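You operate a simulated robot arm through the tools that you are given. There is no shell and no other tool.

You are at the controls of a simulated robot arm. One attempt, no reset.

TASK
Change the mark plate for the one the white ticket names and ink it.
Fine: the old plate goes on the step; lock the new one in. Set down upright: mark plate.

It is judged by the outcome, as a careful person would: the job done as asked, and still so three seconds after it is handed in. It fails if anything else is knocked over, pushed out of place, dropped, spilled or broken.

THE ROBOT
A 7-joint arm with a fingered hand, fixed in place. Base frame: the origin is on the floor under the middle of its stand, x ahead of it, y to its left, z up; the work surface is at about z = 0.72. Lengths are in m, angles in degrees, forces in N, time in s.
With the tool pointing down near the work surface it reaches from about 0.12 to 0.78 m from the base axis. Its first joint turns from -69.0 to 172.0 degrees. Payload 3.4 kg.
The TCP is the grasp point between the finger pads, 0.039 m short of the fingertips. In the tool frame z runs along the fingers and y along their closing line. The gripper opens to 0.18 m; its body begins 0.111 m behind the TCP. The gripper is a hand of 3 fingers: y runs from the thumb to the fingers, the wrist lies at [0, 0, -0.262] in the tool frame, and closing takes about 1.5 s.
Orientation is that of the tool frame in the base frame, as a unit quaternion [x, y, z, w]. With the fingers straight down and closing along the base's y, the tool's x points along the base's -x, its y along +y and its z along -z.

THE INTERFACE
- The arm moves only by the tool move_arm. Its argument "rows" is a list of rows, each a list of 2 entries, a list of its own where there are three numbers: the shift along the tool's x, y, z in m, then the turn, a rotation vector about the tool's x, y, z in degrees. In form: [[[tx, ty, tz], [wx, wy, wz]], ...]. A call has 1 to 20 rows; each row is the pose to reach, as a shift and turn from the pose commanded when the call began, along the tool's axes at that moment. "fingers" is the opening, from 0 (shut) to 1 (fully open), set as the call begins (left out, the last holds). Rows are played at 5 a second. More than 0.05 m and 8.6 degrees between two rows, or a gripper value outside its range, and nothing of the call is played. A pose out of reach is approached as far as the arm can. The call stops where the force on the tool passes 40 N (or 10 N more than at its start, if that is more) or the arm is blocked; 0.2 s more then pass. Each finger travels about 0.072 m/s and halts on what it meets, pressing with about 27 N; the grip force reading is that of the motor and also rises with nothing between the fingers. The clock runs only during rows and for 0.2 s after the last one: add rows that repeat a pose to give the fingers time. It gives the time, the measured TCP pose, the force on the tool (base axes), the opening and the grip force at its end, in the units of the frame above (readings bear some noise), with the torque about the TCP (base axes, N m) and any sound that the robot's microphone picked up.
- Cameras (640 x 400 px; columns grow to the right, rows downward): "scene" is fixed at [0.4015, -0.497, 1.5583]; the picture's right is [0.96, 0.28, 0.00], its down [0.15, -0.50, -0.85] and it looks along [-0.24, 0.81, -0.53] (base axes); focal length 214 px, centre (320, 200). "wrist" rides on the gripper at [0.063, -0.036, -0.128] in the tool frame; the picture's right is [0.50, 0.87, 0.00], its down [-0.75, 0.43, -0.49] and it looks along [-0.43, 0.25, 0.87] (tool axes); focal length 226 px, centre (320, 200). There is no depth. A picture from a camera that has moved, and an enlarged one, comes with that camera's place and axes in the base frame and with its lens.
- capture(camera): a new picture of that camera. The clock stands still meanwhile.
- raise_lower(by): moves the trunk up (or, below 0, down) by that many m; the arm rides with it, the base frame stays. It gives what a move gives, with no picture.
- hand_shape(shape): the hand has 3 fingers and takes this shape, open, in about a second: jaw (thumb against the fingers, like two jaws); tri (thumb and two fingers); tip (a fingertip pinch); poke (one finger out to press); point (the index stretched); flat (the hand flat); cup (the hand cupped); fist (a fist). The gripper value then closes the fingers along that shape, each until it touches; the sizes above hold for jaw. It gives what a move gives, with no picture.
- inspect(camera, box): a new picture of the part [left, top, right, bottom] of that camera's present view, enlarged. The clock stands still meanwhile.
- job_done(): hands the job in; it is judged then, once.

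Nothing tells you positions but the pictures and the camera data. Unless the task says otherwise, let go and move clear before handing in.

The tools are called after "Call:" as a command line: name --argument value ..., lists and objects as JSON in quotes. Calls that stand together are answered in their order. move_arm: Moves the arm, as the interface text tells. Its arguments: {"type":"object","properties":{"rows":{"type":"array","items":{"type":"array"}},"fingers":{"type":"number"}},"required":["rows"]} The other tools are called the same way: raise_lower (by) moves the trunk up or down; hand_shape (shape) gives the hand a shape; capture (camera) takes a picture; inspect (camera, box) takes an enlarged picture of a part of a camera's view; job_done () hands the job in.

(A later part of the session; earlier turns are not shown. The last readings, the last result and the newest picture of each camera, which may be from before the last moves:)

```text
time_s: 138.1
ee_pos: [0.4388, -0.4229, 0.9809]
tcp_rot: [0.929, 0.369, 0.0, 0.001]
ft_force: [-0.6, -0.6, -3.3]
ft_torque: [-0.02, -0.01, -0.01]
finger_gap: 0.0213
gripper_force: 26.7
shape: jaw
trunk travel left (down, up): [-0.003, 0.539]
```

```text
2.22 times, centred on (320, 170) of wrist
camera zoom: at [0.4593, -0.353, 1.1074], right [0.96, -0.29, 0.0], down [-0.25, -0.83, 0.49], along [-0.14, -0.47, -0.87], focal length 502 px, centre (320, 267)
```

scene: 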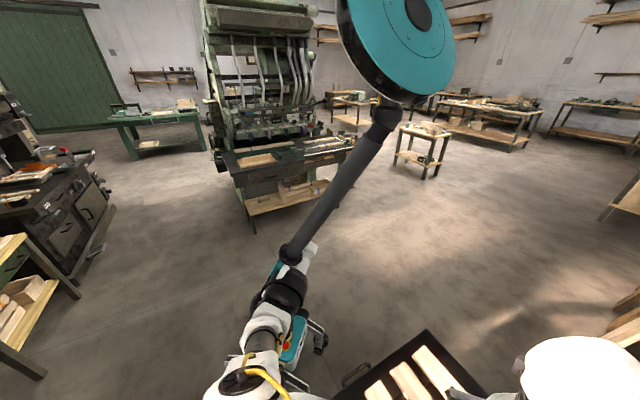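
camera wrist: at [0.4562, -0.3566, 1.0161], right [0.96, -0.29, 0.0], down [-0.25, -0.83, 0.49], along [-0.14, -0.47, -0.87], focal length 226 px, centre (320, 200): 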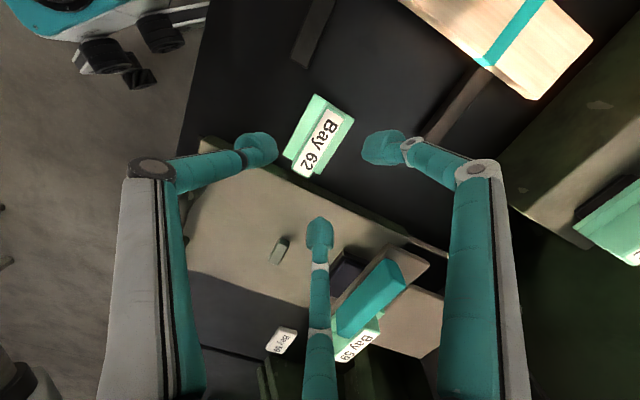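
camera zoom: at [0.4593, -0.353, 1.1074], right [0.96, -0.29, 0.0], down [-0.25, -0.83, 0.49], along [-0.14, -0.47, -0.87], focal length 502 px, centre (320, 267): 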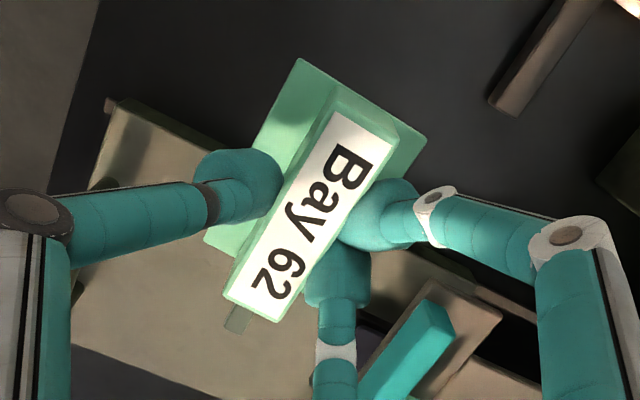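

The old plate is held square in the hand. I'll carry it across and tilt outward above the free spot at the right end of the step.

Call:
move_arm --rows '[[[0.035, 0.0, -0.01], [0, 0, 0]], [[0.07, 0.015, -0.02], [0, 0, 0]], [[0.105, 0.03, -0.02], [0, 0, 0]], [[0.14, 0.048, -0.02], [0, 0, 0]], [[0.175, 0.066, -0.02], [0, 0, 0]], [[0.21, 0.085, -0.02], [0, 0, 0]], [[0.245, 0.104, -0.02], [0, 0, 0]], [[0.28, 0.123, -0.02], [0, 0, 0]], [[0.31, 0.142, -0.02], [0, 0, 0]]]'

Call:
move_arm --rows '[[[0, 0.025, 0.0], [-4, 0, 0]], [[0, 0.05, 0.0], [-8, 0, 0]], [[0, 0.075, 0.01], [-12, 0, 0]], [[0, 0.098, 0.025], [-15.5, 0, 0]]]'

Call:
capture --camera "wrist"

Call:
inspect --camera "wrist" --box '[200, 60, 420, 260]'

```text
time_s: 140.1
ee_pos: [0.76, -0.3182, 0.9931]
tcp_rot: [0.93, 0.366, -0.002, -0.002]
ft_force: [0.0, 0.0, -3.9]
ft_torque: [-0.04, -0.02, 0.01]
finger_gap: 0.021
gripper_force: 26.4
shape: jaw
out of reach, approached as far as the arm can: row 9
trunk travel left (down, up): [-0.003, 0.539]
```

```text
time_s: 141.1
ee_pos: [0.8255, -0.3846, 0.9704]
tcp_rot: [0.922, 0.364, 0.049, 0.127]
ft_force: [0.1, 0.0, -2.9]
ft_torque: [0.05, 0.05, 0.02]
finger_gap: 0.021
gripper_force: 27.4
shape: jaw
trunk travel left (down, up): [-0.003, 0.539]
```

```text
taken
camera wrist: at [0.8233, -0.2921, 1.0814], right [0.94, -0.27, 0.23], down [-0.35, -0.73, 0.59], along [0.01, -0.64, -0.77], focal length 226 px, centre (320, 200)
```

wrist: 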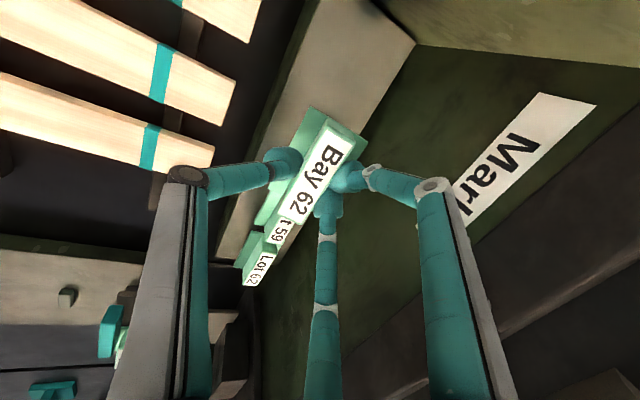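

```text
2.00 times, centred on (310, 160) of wrist
camera zoom: at [0.8233, -0.2921, 1.0814], right [0.94, -0.27, 0.23], down [-0.35, -0.73, 0.59], along [0.01, -0.64, -0.77], focal length 452 px, centre (340, 280)
```

zoom: 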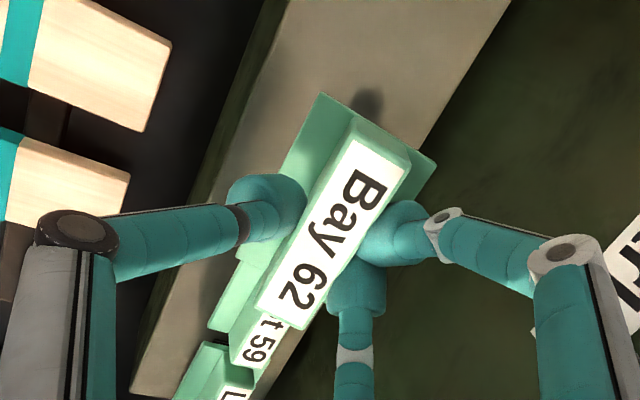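

Call:
move_arm --rows '[[[0.0005, 0.0067, 0.0019], [0, 0, 0]], [[0.0005, 0.0013, 0.0212], [0, 0, 0]], [[0.0005, -0.0041, 0.0404], [0, 0, 0]], [[0.0005, -0.0082, 0.0549], [0, 0, 0]]]'

Call:
inspect --camera "wrist" --box '[200, 60, 420, 260]'

```text
time_s: 142.1
ee_pos: [0.8289, -0.3916, 0.9138]
tcp_rot: [0.921, 0.365, 0.049, 0.125]
ft_force: [0.0, 0.6, -3.7]
ft_torque: [0.02, 0.02, -0.01]
finger_gap: 0.021
gripper_force: 27.4
shape: jaw
trunk travel left (down, up): [-0.003, 0.539]
```

```text
2.00 times, centred on (310, 160) of wrist
camera zoom: at [0.8274, -0.2991, 1.0264], right [0.94, -0.27, 0.23], down [-0.35, -0.73, 0.59], along [0.01, -0.63, -0.77], focal length 452 px, centre (340, 280)
```

zoom: 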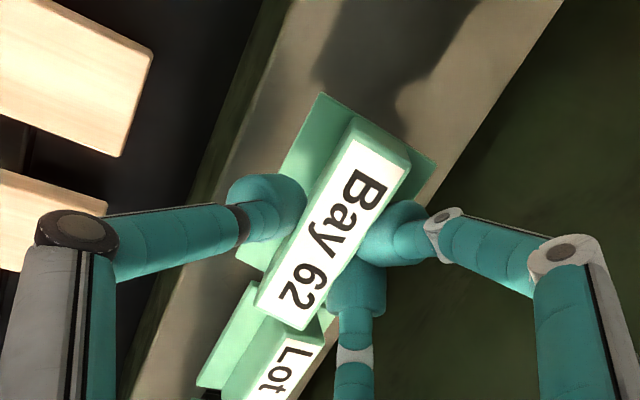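

There is about 1.6 cm clearance to Lot 59. I'll lower slowly until the plate touches the step.

Call:
move_arm --rows '[[[0, -0.0016, 0.0058], [0, 0, 0]], [[0, -0.0032, 0.0116], [0, 0, 0]], [[0, -0.0043, 0.0154], [0, 0, 0]]]'

Call:
move_arm --rows '[[[0, -0.0006, 0.0021], [0, 0, 0]], [[0, -0.0012, 0.0042], [0, 0, 0]]]'

```text
time_s: 142.9
ee_pos: [0.8282, -0.3922, 0.8991]
tcp_rot: [0.921, 0.365, 0.048, 0.124]
ft_force: [0.7, 0.5, -4.0]
ft_torque: [0.02, 0.03, 0.01]
finger_gap: 0.0208
gripper_force: 26.5
shape: jaw
trunk travel left (down, up): [-0.003, 0.539]
```

```text
time_s: 143.5
ee_pos: [0.8275, -0.3928, 0.8948]
tcp_rot: [0.922, 0.364, 0.049, 0.125]
ft_force: [-0.2, -0.5, -3.4]
ft_torque: [0.01, 0.01, 0.02]
finger_gap: 0.0207
gripper_force: 27.1
shape: jaw
trunk travel left (down, up): [-0.003, 0.539]
```

Call:
move_arm --rows '[[[0, -0.0006, 0.0021], [0, 0, 0]], [[0, -0.0012, 0.0042], [0, 0, 0]]]'

Call:
inspect --camera "wrist" --box '[200, 60, 420, 260]'

```text
time_s: 144.1
ee_pos: [0.8275, -0.3921, 0.8924]
tcp_rot: [0.921, 0.365, 0.049, 0.125]
ft_force: [0.6, -0.3, -1.3]
ft_torque: [0.01, 0.05, 0.0]
finger_gap: 0.0209
gripper_force: 27.4
shape: jaw
trunk travel left (down, up): [-0.003, 0.539]
```

```text
2.00 times, centred on (310, 160) of wrist
camera zoom: at [0.8258, -0.2993, 1.0038], right [0.94, -0.27, 0.23], down [-0.35, -0.73, 0.59], along [0.01, -0.63, -0.77], focal length 452 px, centre (340, 280)
```

zoom: 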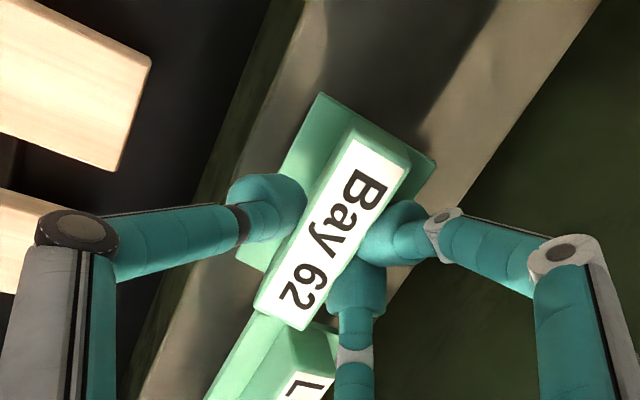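

Contact. I'll press gently a few millimetres so the plate turns flat in the grip.

Call:
move_arm --rows '[[[0, -0.0005, 0.0019], [0, 0, 0]], [[0, -0.0011, 0.0038], [0, 0, 0]]]'

Call:
move_arm --rows '[[[0, -0.0005, 0.0019], [0, 0, 0]], [[0, -0.0008, 0.0029], [0, 0, 0]]]'

Call:
inspect --camera "wrist" --box '[200, 60, 420, 260]'

```text
time_s: 144.7
ee_pos: [0.8262, -0.3914, 0.8911]
tcp_rot: [0.921, 0.365, 0.051, 0.126]
ft_force: [-0.9, -1.0, 10.6]
ft_torque: [-0.09, -0.05, 0.0]
finger_gap: 0.0206
gripper_force: 26.8
shape: jaw
trunk travel left (down, up): [-0.003, 0.539]
```

```text
time_s: 145.3
ee_pos: [0.8281, -0.3919, 0.8901]
tcp_rot: [0.921, 0.364, 0.053, 0.126]
ft_force: [0.3, -0.8, 25.9]
ft_torque: [-0.19, -0.17, 0.04]
finger_gap: 0.0204
gripper_force: 27.2
shape: jaw
trunk travel left (down, up): [-0.003, 0.539]
```

```text
2.00 times, centred on (310, 160) of wrist
camera zoom: at [0.8237, -0.2982, 1.0015], right [0.93, -0.27, 0.24], down [-0.36, -0.73, 0.59], along [0.02, -0.63, -0.77], focal length 452 px, centre (340, 280)
```

zoom: 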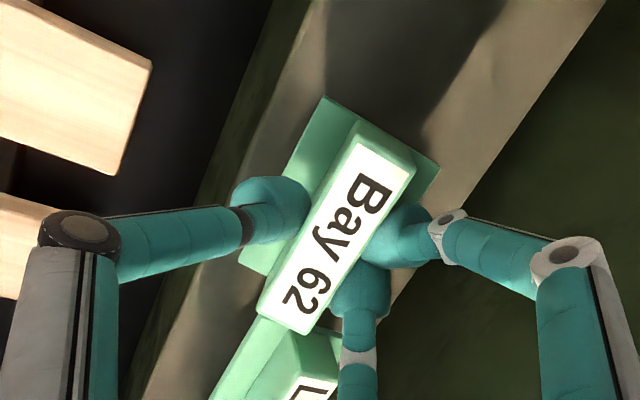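

Call:
move_arm --rows '[[[0, 0.0004, -0.0015], [0, 0, 0]], [[0, 0.0004, -0.0015], [0, 0, 0]]]' --fingers 0.16

Call:
move_arm --rows '[[[0, 0, 0], [0, 0, 0]]]' --fingers 0.2

Call:
inspect --camera "wrist" --box '[200, 60, 420, 260]'

```text
time_s: 145.9
ee_pos: [0.8293, -0.3952, 0.8809]
tcp_rot: [0.922, 0.365, 0.046, 0.123]
ft_force: [0.4, -0.2, 0.2]
ft_torque: [-0.01, -0.1, -0.03]
finger_gap: 0.029
gripper_force: 0.2
shape: jaw
trunk travel left (down, up): [-0.003, 0.539]
```

```text
time_s: 146.3
ee_pos: [0.8276, -0.393, 0.885]
tcp_rot: [0.921, 0.365, 0.047, 0.125]
ft_force: [-0.3, 0.2, 0.8]
ft_torque: [-0.01, -0.01, -0.03]
finger_gap: 0.036
gripper_force: 0.0
shape: jaw
trunk travel left (down, up): [-0.003, 0.539]
```

```text
2.00 times, centred on (310, 160) of wrist
camera zoom: at [0.8266, -0.298, 0.9971], right [0.94, -0.27, 0.23], down [-0.35, -0.73, 0.59], along [0.01, -0.64, -0.77], focal length 452 px, centre (340, 280)
```

zoom: 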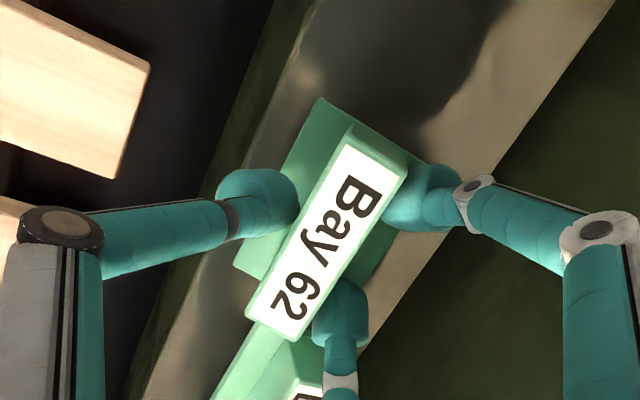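

Call:
move_arm --rows '[[[0, 0, 0], [0, 0, 0]]]' --fingers 0.26

Call:
move_arm --rows '[[[0, 0, 0], [0, 0, 0]], [[0, 0, 0], [0, 0, 0]]]' --fingers 0.33

Call:
inspect --camera "wrist" --box '[200, 60, 420, 260]'

```text
time_s: 146.7
ee_pos: [0.829, -0.3928, 0.8853]
tcp_rot: [0.921, 0.366, 0.049, 0.124]
ft_force: [-0.2, -0.3, 0.0]
ft_torque: [0.03, 0.0, -0.02]
finger_gap: 0.0463
gripper_force: 0.1
shape: jaw
trunk travel left (down, up): [-0.003, 0.539]
```

```text
time_s: 147.3
ee_pos: [0.829, -0.3921, 0.8867]
tcp_rot: [0.921, 0.365, 0.048, 0.125]
ft_force: [-1.2, 0.2, -0.4]
ft_torque: [-0.04, -0.01, 0.01]
finger_gap: 0.0591
gripper_force: 0.2
shape: jaw
trunk travel left (down, up): [-0.003, 0.539]
```

```text
2.00 times, centred on (310, 160) of wrist
camera zoom: at [0.8265, -0.2994, 0.9979], right [0.94, -0.27, 0.23], down [-0.35, -0.73, 0.59], along [0.01, -0.63, -0.77], focal length 452 px, centre (340, 280)
```

zoom: 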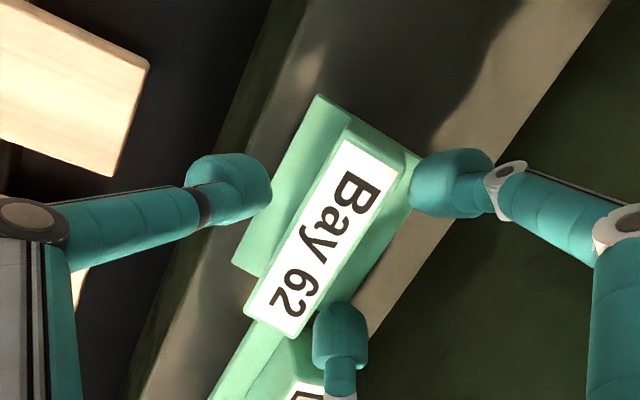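

Call:
inspect --camera "wrist" --box '[260, 95, 370, 175]'

Call:
inspect --camera "wrist" --box '[230, 150, 340, 230]'

```text
5.00 times, centred on (315, 135) of wrist
camera zoom: at [0.8265, -0.2994, 0.9979], right [0.94, -0.27, 0.23], down [-0.35, -0.73, 0.59], along [0.01, -0.63, -0.77], focal length 1130 px, centre (345, 525)
```

zoom: 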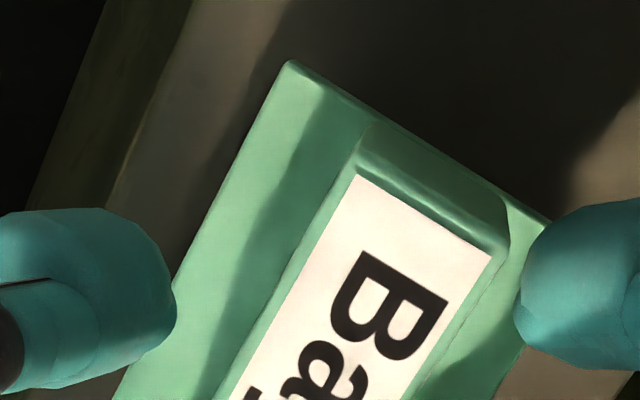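

```text
5.00 times, centred on (285, 190) of wrist
camera zoom: at [0.8265, -0.2994, 0.9979], right [0.94, -0.27, 0.23], down [-0.35, -0.73, 0.59], along [0.01, -0.63, -0.77], focal length 1130 px, centre (495, 250)
```

zoom: 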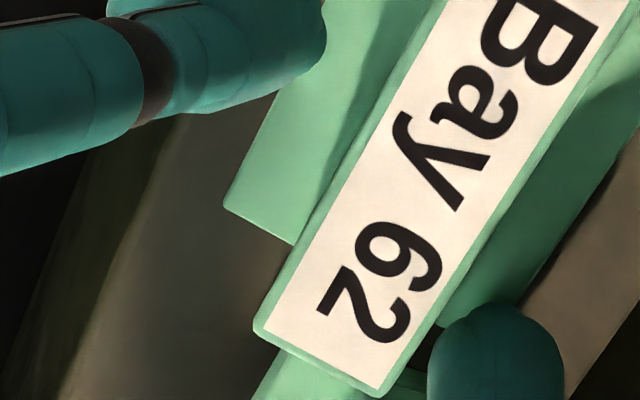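

Call:
move_arm --rows '[[[0, 0.0013, -0.0048], [0, 0, 0]], [[0, 0.0027, -0.0096], [0, 0, 0]]]' --fingers 0.4

Call:
inspect --camera "wrist" --box '[200, 60, 420, 260]'

```text
time_s: 147.9
ee_pos: [0.8275, -0.3936, 0.8961]
tcp_rot: [0.921, 0.364, 0.049, 0.126]
ft_force: [0.6, -0.3, 0.3]
ft_torque: [0.02, 0.0, -0.04]
finger_gap: 0.0715
gripper_force: 0.1
shape: jaw
trunk travel left (down, up): [-0.003, 0.539]
```

```text
2.00 times, centred on (310, 160) of wrist
camera zoom: at [0.8263, -0.2997, 1.008], right [0.94, -0.27, 0.23], down [-0.35, -0.73, 0.59], along [0.01, -0.63, -0.77], focal length 452 px, centre (340, 280)
```

zoom: 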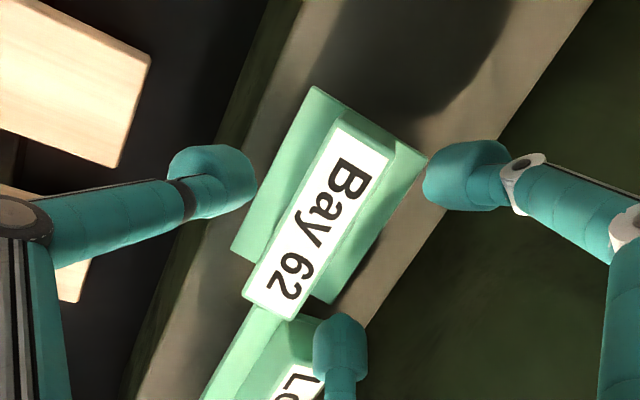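

The plate still leans toward the robot, so something isn't right yet. I'll raise the hand clear and look at it from above.

Call:
move_arm --rows '[[[0, 0.008, -0.0289], [0, 0, 0]], [[0, 0.016, -0.0578], [0, 0, 0]], [[0, 0.0, -0.08], [0, 0, 0]], [[0, -0.03, -0.09], [0, 0, 0]]]'

Call:
capture --camera "wrist"

Call:
inspect --camera "wrist" --box '[230, 60, 420, 220]'

```text
time_s: 148.9
ee_pos: [0.7898, -0.354, 0.977]
tcp_rot: [0.921, 0.364, 0.051, 0.127]
ft_force: [0.3, -0.4, 0.1]
ft_torque: [0.01, 0.02, 0.02]
finger_gap: 0.0716
gripper_force: 0.0
shape: jaw
trunk travel left (down, up): [-0.003, 0.539]
```

```text
taken
camera wrist: at [0.7884, -0.2611, 1.0888], right [0.94, -0.27, 0.23], down [-0.35, -0.73, 0.59], along [0.01, -0.64, -0.77], focal length 226 px, centre (320, 200)
```

wrist: 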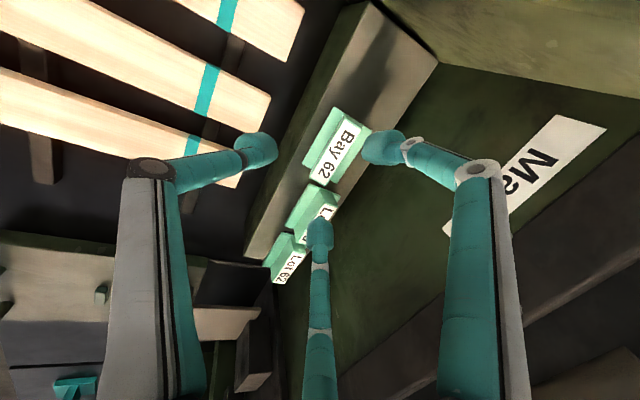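

```text
2.50 times, centred on (325, 140) of wrist
camera zoom: at [0.7884, -0.2611, 1.0888], right [0.94, -0.27, 0.23], down [-0.35, -0.73, 0.59], along [0.01, -0.64, -0.77], focal length 565 px, centre (308, 350)
```

zoom: 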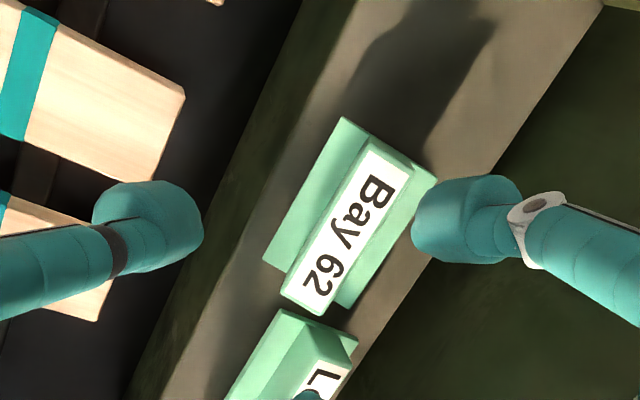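

Call:
inspect --camera "wrist" --box '[300, 0, 450, 110]'

Call:
inspect --camera "wrist" --box '[240, 90, 380, 290]'

```text
3.64 times, centred on (375, 55) of wrist
camera zoom: at [0.7884, -0.2611, 1.0888], right [0.94, -0.27, 0.23], down [-0.35, -0.73, 0.59], along [0.01, -0.64, -0.77], focal length 822 px, centre (120, 727)
```

zoom: 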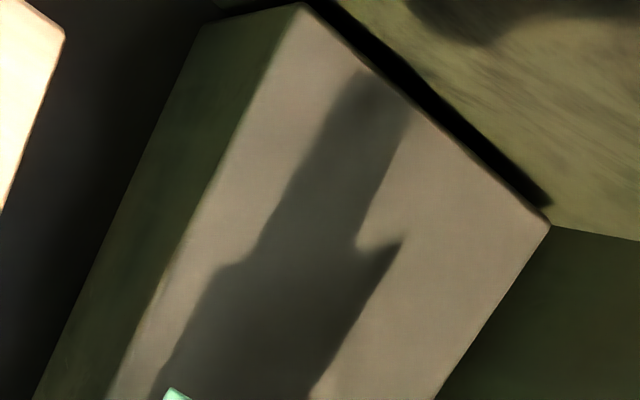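

```text
2.00 times, centred on (310, 190) of wrist
camera zoom: at [0.7884, -0.2611, 1.0888], right [0.94, -0.27, 0.23], down [-0.35, -0.73, 0.59], along [0.01, -0.64, -0.77], focal length 452 px, centre (340, 220)
```

zoom: 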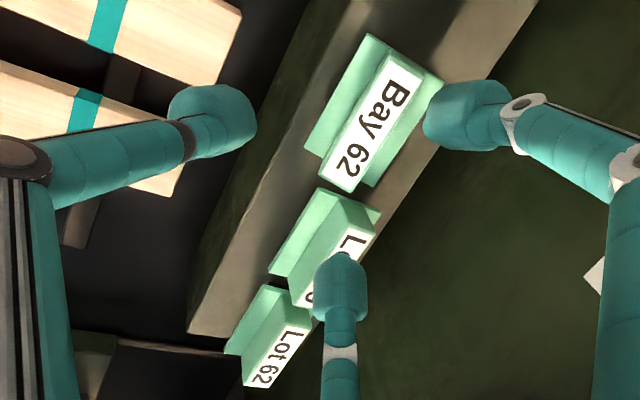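

The plate stands on a narrow type strip and has rocked onto its flange edge, leaning toward the robot. I'll go back around it with open fingers and nudge it upright with the thumb, with the fingers behind it as a stop.

Call:
move_arm --rows '[[[0, 0.03, 0.01], [0, 0, 0]], [[0, 0.046, 0.0322], [0, 0, 0]], [[0, 0.038, 0.0611], [0, 0, 0]], [[0, 0.0305, 0.088], [0, 0, 0]]]'

Call:
inspect --camera "wrist" --box '[200, 60, 420, 260]'

```text
time_s: 149.9
ee_pos: [0.8287, -0.3935, 0.8984]
tcp_rot: [0.921, 0.365, 0.049, 0.125]
ft_force: [-0.2, -0.5, 0.4]
ft_torque: [-0.01, 0.02, 0.02]
finger_gap: 0.0716
gripper_force: 0.1
shape: jaw
trunk travel left (down, up): [-0.003, 0.539]
```

```text
2.00 times, centred on (310, 160) of wrist
camera zoom: at [0.8269, -0.2999, 1.01], right [0.94, -0.27, 0.23], down [-0.35, -0.73, 0.59], along [0.01, -0.63, -0.77], focal length 452 px, centre (340, 280)
```

zoom: 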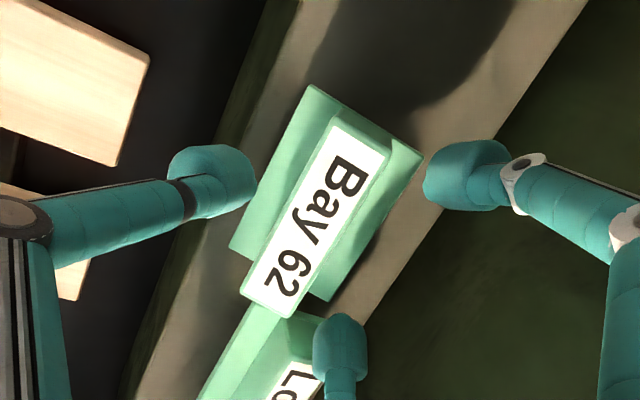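

Call:
move_arm --rows '[[[0, -0.001, 0.0038], [0, 0, 0]], [[0, -0.002, 0.0076], [0, 0, 0]], [[0, -0.002, 0.0076], [0, 0, 0]]]' --fingers 0.26

Call:
move_arm --rows '[[[0, 0.0039, 0.0011], [0, 0, 0]], [[0, 0.0077, 0.0021], [0, 0, 0]]]'

Call:
inspect --camera "wrist" --box '[200, 60, 420, 260]'

```text
time_s: 150.7
ee_pos: [0.8275, -0.3938, 0.8905]
tcp_rot: [0.921, 0.365, 0.048, 0.126]
ft_force: [-0.4, -0.1, -0.2]
ft_torque: [0.0, 0.0, -0.02]
finger_gap: 0.0469
gripper_force: 0.0
shape: jaw
trunk travel left (down, up): [-0.003, 0.539]
```

```text
time_s: 151.3
ee_pos: [0.8351, -0.3989, 0.8897]
tcp_rot: [0.921, 0.365, 0.049, 0.124]
ft_force: [0.7, -1.2, 0.6]
ft_torque: [0.01, -0.04, 0.0]
finger_gap: 0.0472
gripper_force: 0.2
shape: jaw
trunk travel left (down, up): [-0.003, 0.539]
```

```text
2.00 times, centred on (310, 160) of wrist
camera zoom: at [0.8322, -0.3056, 1.0021], right [0.94, -0.27, 0.23], down [-0.35, -0.73, 0.59], along [0.01, -0.63, -0.77], focal length 452 px, centre (340, 280)
```

zoom: 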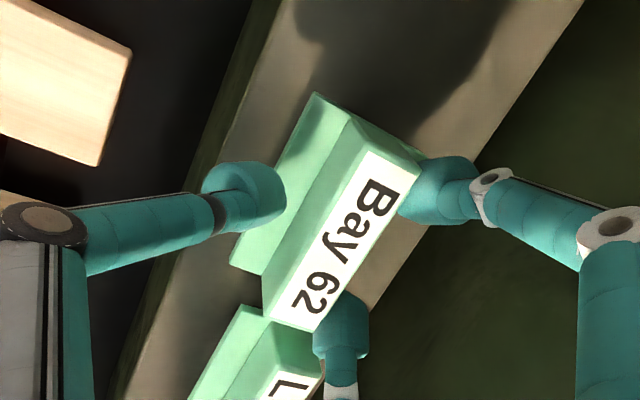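

The plate has rocked upright. I'll back the thumb off a few millimetres and see if it stays.

Call:
move_arm --rows '[[[0, -0.0024, -0.0007], [0, 0, 0]], [[0, -0.0048, -0.0013], [0, 0, 0]], [[0, -0.0048, -0.0013], [0, 0, 0]]]'

Call:
inspect --camera "wrist" --box '[200, 60, 420, 260]'

```text
time_s: 152.1
ee_pos: [0.8299, -0.3962, 0.8906]
tcp_rot: [0.921, 0.364, 0.05, 0.126]
ft_force: [0.1, 0.3, 0.5]
ft_torque: [-0.02, 0.01, 0.0]
finger_gap: 0.0471
gripper_force: 0.1
shape: jaw
trunk travel left (down, up): [-0.003, 0.539]
```

```text
2.00 times, centred on (310, 160) of wrist
camera zoom: at [0.8285, -0.3021, 1.0022], right [0.94, -0.27, 0.23], down [-0.35, -0.73, 0.59], along [0.01, -0.63, -0.77], focal length 452 px, centre (340, 280)
```

zoom: 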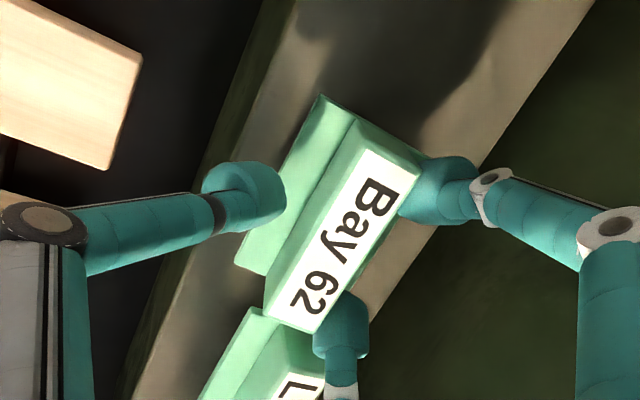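

Call:
move_arm --rows '[[[0, 0.002, 0.0005], [0, 0, 0]], [[0, 0.002, 0.0005], [0, 0, 0]], [[0, 0.002, 0.0005], [0, 0, 0]]]' --fingers 0.4

Call:
inspect --camera "wrist" --box '[200, 60, 420, 260]'

```text
time_s: 152.9
ee_pos: [0.8327, -0.3972, 0.89]
tcp_rot: [0.922, 0.364, 0.048, 0.124]
ft_force: [0.2, -0.7, 0.6]
ft_torque: [-0.02, 0.0, 0.01]
finger_gap: 0.0716
gripper_force: 0.1
shape: jaw
trunk travel left (down, up): [-0.003, 0.539]
```

```text
2.00 times, centred on (310, 160) of wrist
camera zoom: at [0.8302, -0.3036, 1.0019], right [0.94, -0.27, 0.23], down [-0.35, -0.73, 0.59], along [0.01, -0.63, -0.77], focal length 452 px, centre (340, 280)
```

zoom: 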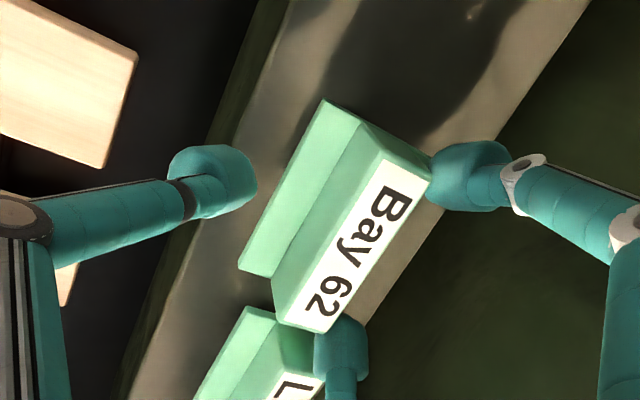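

It now looks level like its neighbours. I'll lift the hand straight up slowly and check again.

Call:
move_arm --rows '[[[0, 0.0021, -0.0077], [0, 0, 0]], [[0, 0.0043, -0.0154], [0, 0, 0]]]'

Call:
inspect --camera "wrist" --box '[200, 60, 420, 260]'

```text
time_s: 153.5
ee_pos: [0.8325, -0.3966, 0.9055]
tcp_rot: [0.921, 0.365, 0.049, 0.125]
ft_force: [0.0, -0.2, -0.5]
ft_torque: [0.01, 0.02, -0.03]
finger_gap: 0.0716
gripper_force: 0.1
shape: jaw
trunk travel left (down, up): [-0.003, 0.539]
```

```text
2.00 times, centred on (310, 160) of wrist
camera zoom: at [0.8302, -0.3031, 1.0178], right [0.94, -0.27, 0.23], down [-0.35, -0.73, 0.59], along [0.01, -0.63, -0.77], focal length 452 px, centre (340, 280)
```

zoom: 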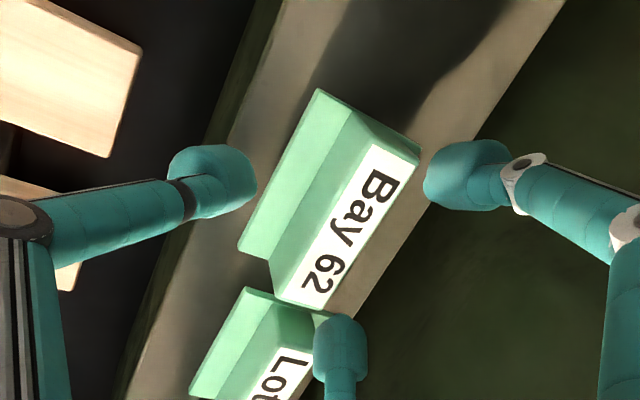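

Call:
move_arm --rows '[[[0, 0.0053, -0.0193], [0, 0, 0]], [[0, 0.0106, -0.0385], [0, 0, 0]], [[0, 0.0, -0.06], [0, 0, 0]], [[0, -0.03, -0.075], [0, 0, 0]], [[0, -0.06, -0.085], [0, 0, 0]]]'

Call:
capture --camera "wrist"

Call:
inspect --camera "wrist" --box '[260, 40, 400, 200]'

```text
time_s: 154.7
ee_pos: [0.7748, -0.3368, 0.9744]
tcp_rot: [0.921, 0.365, 0.049, 0.126]
ft_force: [0.1, 0.6, 0.3]
ft_torque: [-0.04, 0.01, -0.03]
finger_gap: 0.0718
gripper_force: 0.0
shape: jaw
trunk travel left (down, up): [-0.003, 0.539]
```

```text
taken
camera wrist: at [0.7728, -0.2439, 1.0863], right [0.94, -0.27, 0.23], down [-0.35, -0.73, 0.59], along [0.01, -0.63, -0.77], focal length 226 px, centre (320, 200)
```

wrist: 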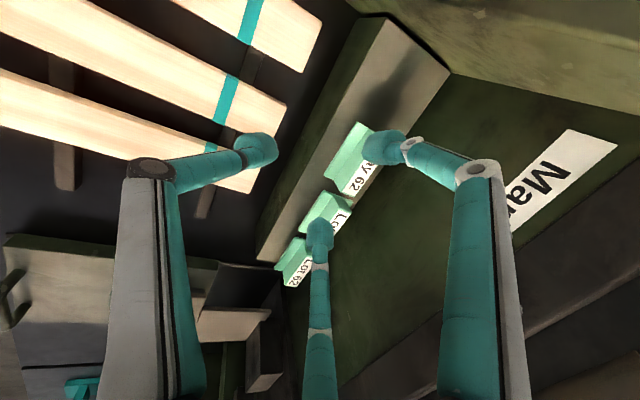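

```text
2.50 times, centred on (330, 120) of wrist
camera zoom: at [0.7728, -0.2439, 1.0863], right [0.94, -0.27, 0.23], down [-0.35, -0.73, 0.59], along [0.01, -0.63, -0.77], focal length 565 px, centre (295, 400)
```

zoom: 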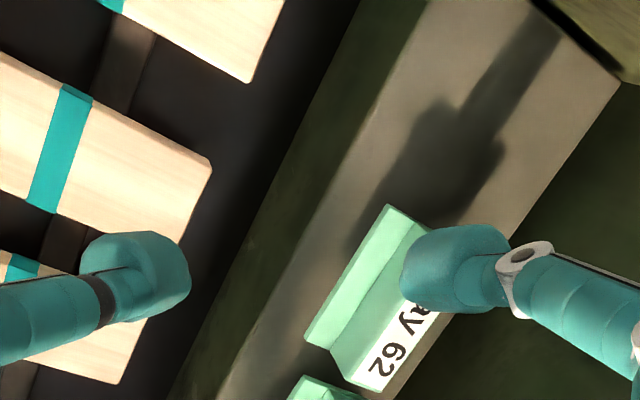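

Bay 62 stands upright on the step next to Lot 59. Next is inking, so I'll move back to look at the press lever, the counter and the pad.

Call:
move_arm --rows '[[[-0.0364, -0.0122, -0.0171], [0, 0, 0]], [[-0.0728, -0.0244, -0.0343], [0, 0, 0]], [[-0.1092, -0.0365, -0.0514], [0, 0, 0]], [[-0.1456, -0.0487, -0.0685], [0, 0, 0]], [[-0.182, -0.0609, -0.0857], [0, 0, 0]], [[-0.2183, -0.0731, -0.1028], [0, 0, 0]], [[-0.2547, -0.0853, -0.12], [0, 0, 0]], [[-0.2911, -0.0975, -0.1371], [0, 0, 0]], [[-0.3275, -0.1096, -0.1542], [0, 0, 0]], [[-0.3639, -0.1218, -0.1714], [0, 0, 0]], [[-0.4003, -0.134, -0.1885], [0, 0, 0]]]'

Call:
capture --camera "wrist"

```text
time_s: 157.1
ee_pos: [0.3604, -0.4793, 1.1197]
tcp_rot: [0.921, 0.366, 0.05, 0.125]
ft_force: [-0.2, -0.5, 0.5]
ft_torque: [0.0, -0.03, 0.04]
finger_gap: 0.0719
gripper_force: 0.0
shape: jaw
trunk travel left (down, up): [-0.003, 0.539]
```

```text
taken
camera wrist: at [0.3578, -0.3866, 1.2315], right [0.94, -0.26, 0.23], down [-0.35, -0.73, 0.59], along [0.01, -0.63, -0.77], focal length 226 px, centre (320, 200)
```

wrist: 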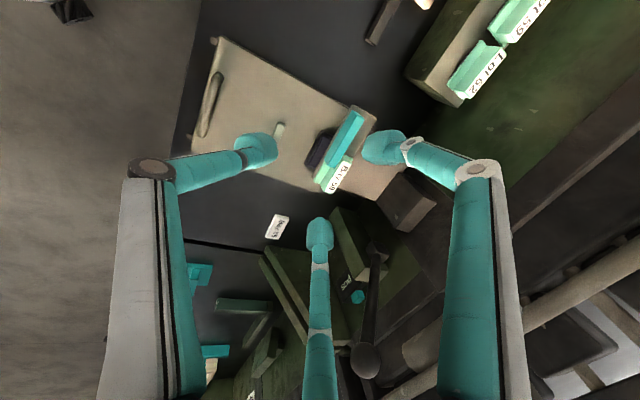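

Call:
inspect --camera "wrist" --box '[320, 190, 460, 400]'

Call:
inspect --camera "wrist" --box '[320, 240, 400, 320]'

Call:
inspect --camera "wrist" --box '[270, 90, 410, 220]'

```text
1.90 times, centred on (390, 295) of wrist
camera zoom: at [0.3578, -0.3866, 1.2315], right [0.94, -0.26, 0.23], down [-0.35, -0.73, 0.59], along [0.01, -0.63, -0.77], focal length 431 px, centre (187, 19)
```

zoom: 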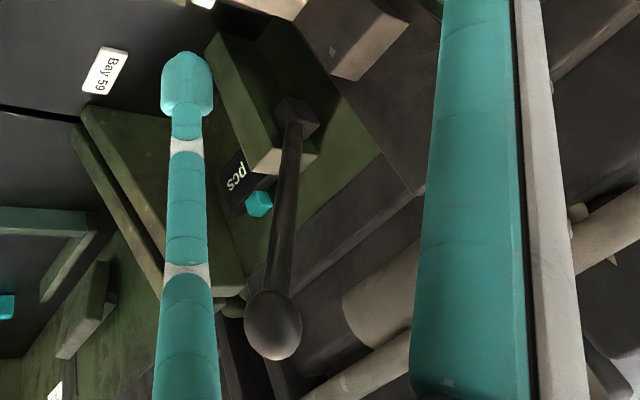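

```text
5.00 times, centred on (360, 280) of wrist
camera zoom: at [0.3578, -0.3866, 1.2315], right [0.94, -0.26, 0.23], down [-0.35, -0.73, 0.59], along [0.01, -0.63, -0.77], focal length 1130 px, centre (120, -200)
```

zoom: 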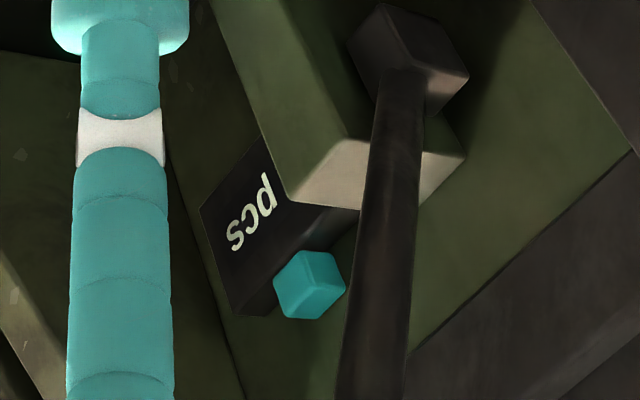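

```text
3.08 times, centred on (340, 155) of wrist
camera zoom: at [0.3578, -0.3866, 1.2315], right [0.94, -0.26, 0.23], down [-0.35, -0.73, 0.59], along [0.01, -0.63, -0.77], focal length 696 px, centre (258, 338)
```

zoom: 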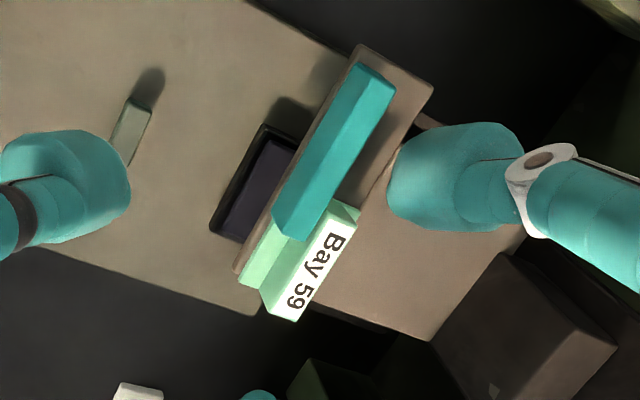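

The press lever has a ball knob at about (0.343, -0.762, 1.14), pivoting near the wall, and the ink pad lies under the plate. I'll straighten up, raise the hand and turn it so the fingers can straddle the lever shaft.

Call:
move_arm --rows '[[[0, 0.008, -0.029], [4, 0, 0]], [[0, 0.016, -0.058], [8, 0, 0]], [[0, 0.024, -0.087], [12, 0, 0]], [[0, 0.035, -0.125], [15.7, 0, 0]]]' --fingers 0.6

Call:
move_arm --rows '[[[0, 0, 0], [0, 0, 8]], [[0, 0, 0], [0, 0, 16]], [[0, 0, 0], [0, 0, 24]], [[0, 0, 0], [0, 0, 32]], [[0, 0, 0], [0, 0, 40]], [[0, 0, 0], [0, 0, 48]], [[0, 0, 0], [0, 0, 56]], [[0, 0, 0], [0, 0, 64]], [[0, 0, 0], [0, 0, 72]], [[0, 0, 0], [0, 0, 80]], [[0, 0, 0], [0, 0, 88]], [[0, 0, 0], [0, 0, 96]], [[0, 0, 0], [0, 0, 104]], [[0, 0, 0], [0, 0, 112]], [[0, 0, 0], [0, 0, 120]]]'

Call:
capture --camera "wrist"

```text
time_s: 158.1
ee_pos: [0.412, -0.4822, 1.1099]
tcp_rot: [0.93, 0.369, 0.004, 0.002]
ft_force: [-0.1, 0.2, -0.2]
ft_torque: [0.0, 0.01, -0.02]
finger_gap: 0.1074
gripper_force: 0.1
shape: jaw
out of reach, approached as far as the arm can: row 1, 2, 3, 4
trunk travel left (down, up): [-0.003, 0.539]
```

```text
time_s: 161.3
ee_pos: [0.4161, -0.4834, 1.1069]
tcp_rot: [0.784, -0.621, -0.001, 0.0]
ft_force: [0.4, -0.5, 0.6]
ft_torque: [-0.02, 0.02, 0.05]
finger_gap: 0.1076
gripper_force: 0.1
shape: jaw
out of reach, approached as far as the arm can: row 1, 2, 3, 4, 5, 6, 7, 8, 9, 10, 11, 12, 13, 14, 15
trunk travel left (down, up): [-0.003, 0.539]
```

```text
taken
camera wrist: at [0.465, -0.5365, 1.2334], right [-0.73, -0.68, 0.0], down [-0.59, 0.63, 0.49], along [-0.34, 0.36, -0.87], focal length 226 px, centre (320, 200)
```

wrist: 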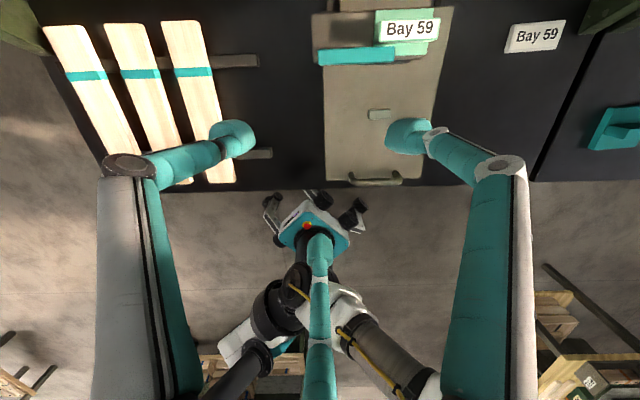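

The arm can't go higher with the trunk this low, so I'll raise the trunk.

Call:
raise_lower --by 0.2

Call:
move_arm --rows '[[[0, 0, 0], [0, 0, 0]]]'

```text
time_s: 163.4
ee_pos: [0.4176, -0.4844, 1.3086]
tcp_rot: [0.784, -0.621, -0.003, 0.001]
ft_force: [0.5, 0.9, 0.1]
ft_torque: [-0.04, 0.0, 0.05]
finger_gap: 0.1075
gripper_force: 0.2
shape: jaw
trunk travel left (down, up): [-0.203, 0.339]
```

```text
time_s: 163.8
ee_pos: [0.4154, -0.4839, 1.3083]
tcp_rot: [0.783, -0.621, -0.003, 0.001]
ft_force: [0.0, 0.0, 0.3]
ft_torque: [-0.03, 0.0, 0.0]
finger_gap: 0.1072
gripper_force: 0.1
shape: jaw
trunk travel left (down, up): [-0.203, 0.339]
```

Call:
move_arm --rows '[[[0.0363, 0.0191, 0.0], [0, 0, 0]], [[0.0726, 0.0381, 0.0], [0, 0, 0]], [[0.1089, 0.0572, 0.0], [0, 0, 0]], [[0.1452, 0.0763, 0.0], [0, 0, 0]], [[0.1815, 0.0954, 0.0], [0, 0, 0]]]'

Call:
capture --camera "wrist"

```text
time_s: 165.1
ee_pos: [0.3669, -0.6735, 1.31]
tcp_rot: [0.784, -0.62, 0.002, 0.002]
ft_force: [-0.4, 0.3, -0.2]
ft_torque: [0.01, 0.02, 0.04]
finger_gap: 0.1078
gripper_force: 0.0
shape: jaw
out of reach, approached as far as the arm can: row 5
trunk travel left (down, up): [-0.203, 0.339]
```

```text
taken
camera wrist: at [0.4167, -0.7251, 1.4364], right [-0.73, -0.69, 0.0], down [-0.6, 0.64, 0.49], along [-0.34, 0.35, -0.87], focal length 226 px, centre (320, 200)
```

wrist: 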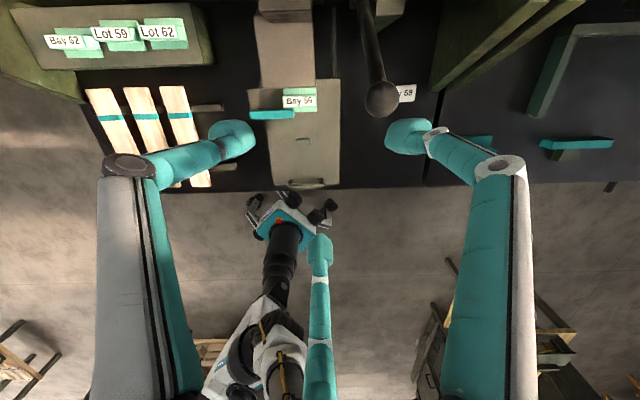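

Call:
inspect --camera "wrist" --box '[20, 0, 220, 100]'

Call:
inspect --camera "wrist" --box '[240, 0, 440, 140]'

```text
3.20 times, centred on (120, 50) of wrist
camera zoom: at [0.4167, -0.7251, 1.4364], right [-0.73, -0.69, 0.0], down [-0.6, 0.64, 0.49], along [-0.34, 0.35, -0.87], focal length 723 px, centre (960, 680)
```

zoom: 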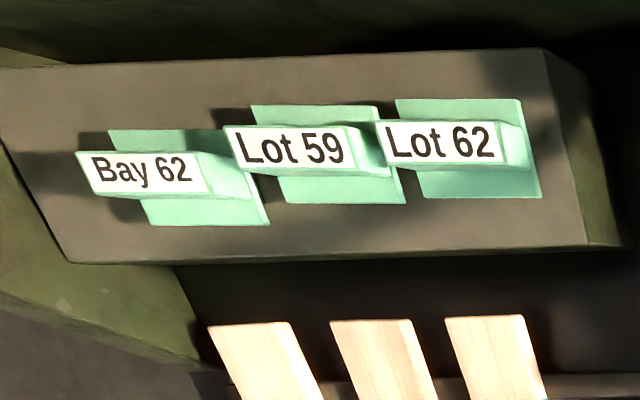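

```text
2.86 times, centred on (340, 70) of wrist
camera zoom: at [0.4167, -0.7251, 1.4364], right [-0.73, -0.69, 0.0], down [-0.6, 0.64, 0.49], along [-0.34, 0.35, -0.87], focal length 646 px, centre (263, 571)
```

zoom: 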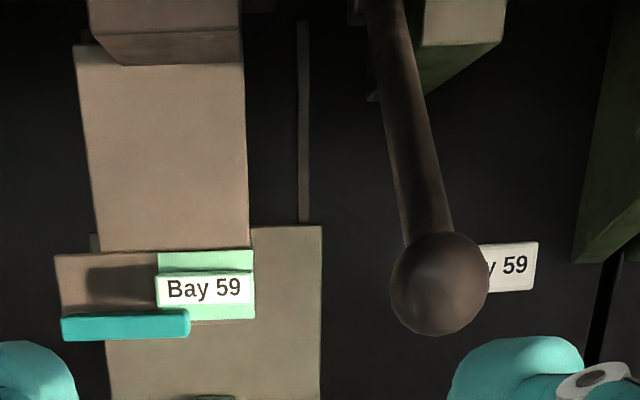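

Bay 62 on the step looks just like its neighbours, so it is upright. The ball knob is at about (0.341, -0.755, 1.14), and I'll try to get above it in small steps.

Call:
move_arm --rows '[[[0.02, 0.005, 0.02], [0, 0, 0]], [[0.04, 0.01, 0.04], [0, 0, 0]], [[0.06, 0.018, 0.06], [0, 0, 0]], [[0.0725, 0.0233, 0.07], [0, 0, 0]]]'

Call:
capture --camera "wrist"

```text
time_s: 166.1
ee_pos: [0.3608, -0.7515, 1.2388]
tcp_rot: [0.784, -0.621, -0.002, 0.0]
ft_force: [0.4, -0.4, -0.3]
ft_torque: [0.03, -0.04, 0.02]
finger_gap: 0.1074
gripper_force: 0.1
shape: jaw
trunk travel left (down, up): [-0.203, 0.339]
```

```text
taken
camera wrist: at [0.4103, -0.8037, 1.3639], right [-0.73, -0.68, 0.0], down [-0.59, 0.63, 0.5], along [-0.34, 0.36, -0.87], focal length 226 px, centre (320, 200)
```

wrist: 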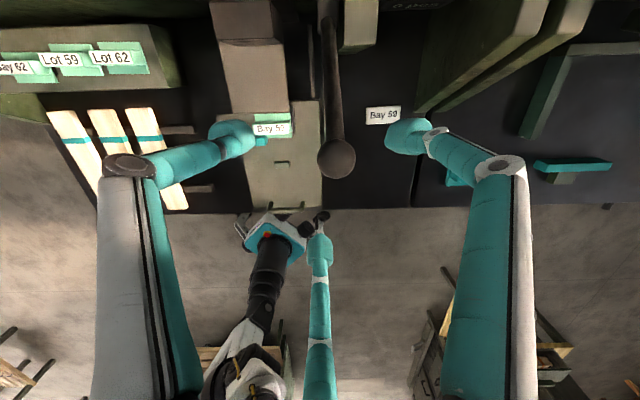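

Call:
move_arm --rows '[[[0.0019, 0.0178, 0.0], [0, 0, 0]], [[0.0019, 0.0178, 0.03], [0, 0, 0]], [[0.0019, 0.0178, 0.06], [0, 0, 0]]]'

Call:
capture --camera "wrist"

```text
time_s: 166.8
ee_pos: [0.3427, -0.756, 1.1763]
tcp_rot: [0.784, -0.621, -0.002, -0.001]
ft_force: [0.1, 0.1, -0.2]
ft_torque: [0.01, -0.02, -0.01]
finger_gap: 0.1076
gripper_force: 0.1
shape: jaw
trunk travel left (down, up): [-0.203, 0.339]
```

```text
taken
camera wrist: at [0.3926, -0.8085, 1.302], right [-0.73, -0.68, 0.0], down [-0.59, 0.63, 0.5], along [-0.34, 0.36, -0.87], focal length 226 px, centre (320, 200)
```

wrist: 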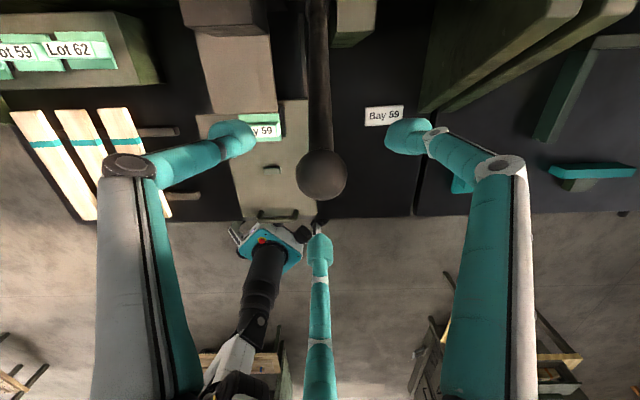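

The ball is centred under the hand. I'll descend to it and close the fingers around it.

Call:
move_arm --rows '[[[0, 0, 0.018], [0, 0, 0]], [[0, 0, 0.034], [0, 0, 0]]]'

Call:
move_arm --rows '[[[0, 0, 0], [0, 0, 0]], [[0, 0, 0], [0, 0, 0]], [[0, 0, 0], [0, 0, 0]], [[0, 0, 0], [0, 0, 0]], [[0, 0, 0], [0, 0, 0]], [[0, 0, 0], [0, 0, 0]]]' --fingers 0.0

Call:
capture --camera "wrist"

```text
time_s: 167.4
ee_pos: [0.3423, -0.7546, 1.143]
tcp_rot: [0.784, -0.621, -0.003, 0.0]
ft_force: [0.2, 0.3, 0.4]
ft_torque: [-0.03, -0.02, 0.05]
finger_gap: 0.1074
gripper_force: 0.0
shape: jaw
trunk travel left (down, up): [-0.203, 0.339]
```

```text
time_s: 168.8
ee_pos: [0.3427, -0.7545, 1.1422]
tcp_rot: [0.783, -0.622, -0.004, 0.001]
ft_force: [3.5, -0.1, -9.6]
ft_torque: [0.01, 0.05, -0.01]
finger_gap: 0.0079
gripper_force: 26.8
shape: jaw
trunk travel left (down, up): [-0.203, 0.339]
```

```text
taken
camera wrist: at [0.3938, -0.8078, 1.2681], right [-0.73, -0.69, 0.0], down [-0.59, 0.63, 0.5], along [-0.34, 0.36, -0.87], focal length 226 px, centre (320, 200)
```

wrist: 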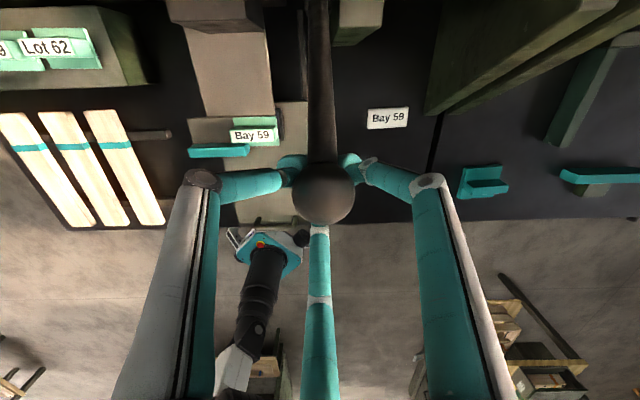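

The fingers cage the ball under its widest point. I'll loosen slightly so the lever can turn in the hand, then pull it gently along its arc toward the robot.

Call:
move_arm --rows '[[[0, 0, 0], [0, 0, 0]], [[0, 0, 0], [0, 0, 0]]]' --fingers 0.22

Call:
move_arm --rows '[[[-0.0087, 0.0049, 0.005], [0, 0, 0]], [[-0.0174, 0.0098, 0.011], [0, 0, 0]], [[-0.027, 0.0152, 0.018], [0, 0, 0]]]'

Call:
capture --camera "wrist"

```text
time_s: 169.4
ee_pos: [0.3427, -0.7514, 1.1453]
tcp_rot: [0.784, -0.621, 0.0, 0.001]
ft_force: [0.1, 0.6, 0.5]
ft_torque: [0.0, -0.03, 0.0]
finger_gap: 0.0392
gripper_force: 0.0
shape: jaw
trunk travel left (down, up): [-0.203, 0.339]
```

```text
time_s: 170.2
ee_pos: [0.3205, -0.7305, 1.1264]
tcp_rot: [0.784, -0.621, -0.002, 0.0]
ft_force: [-0.1, -0.4, 0.5]
ft_torque: [-0.02, 0.0, 0.01]
finger_gap: 0.0394
gripper_force: 0.0
shape: jaw
trunk travel left (down, up): [-0.203, 0.339]
```

```text
taken
camera wrist: at [0.3708, -0.7829, 1.2529], right [-0.73, -0.68, 0.0], down [-0.59, 0.63, 0.49], along [-0.34, 0.36, -0.87], focal length 226 px, centre (320, 200)
```

wrist: 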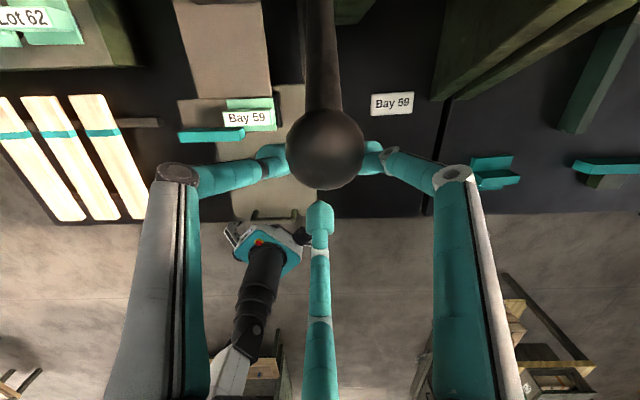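

Call:
move_arm --rows '[[[-0.0087, 0.0049, 0.001], [0, 0, 0]], [[-0.0174, 0.0098, 0.003], [0, 0, 0]]]'

Call:
capture --camera "wrist"

```text
time_s: 170.8
ee_pos: [0.3082, -0.7162, 1.1224]
tcp_rot: [0.784, -0.621, -0.002, 0.0]
ft_force: [-0.4, 0.6, -0.2]
ft_torque: [0.01, 0.01, 0.02]
finger_gap: 0.0391
gripper_force: 0.1
shape: jaw
trunk travel left (down, up): [-0.203, 0.339]
```

```text
taken
camera wrist: at [0.3581, -0.7678, 1.2485], right [-0.73, -0.68, 0.0], down [-0.59, 0.63, 0.5], along [-0.34, 0.36, -0.87], focal length 226 px, centre (320, 200)
```

wrist: 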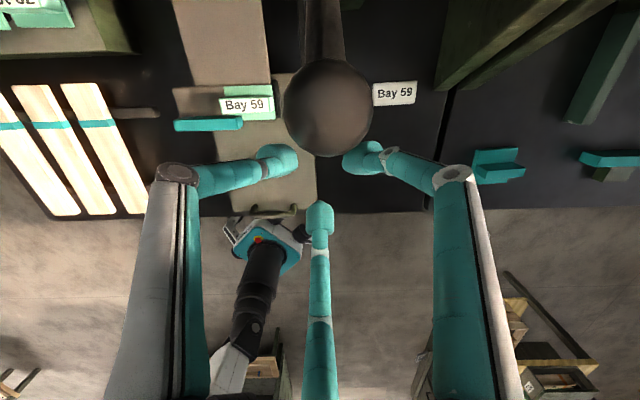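

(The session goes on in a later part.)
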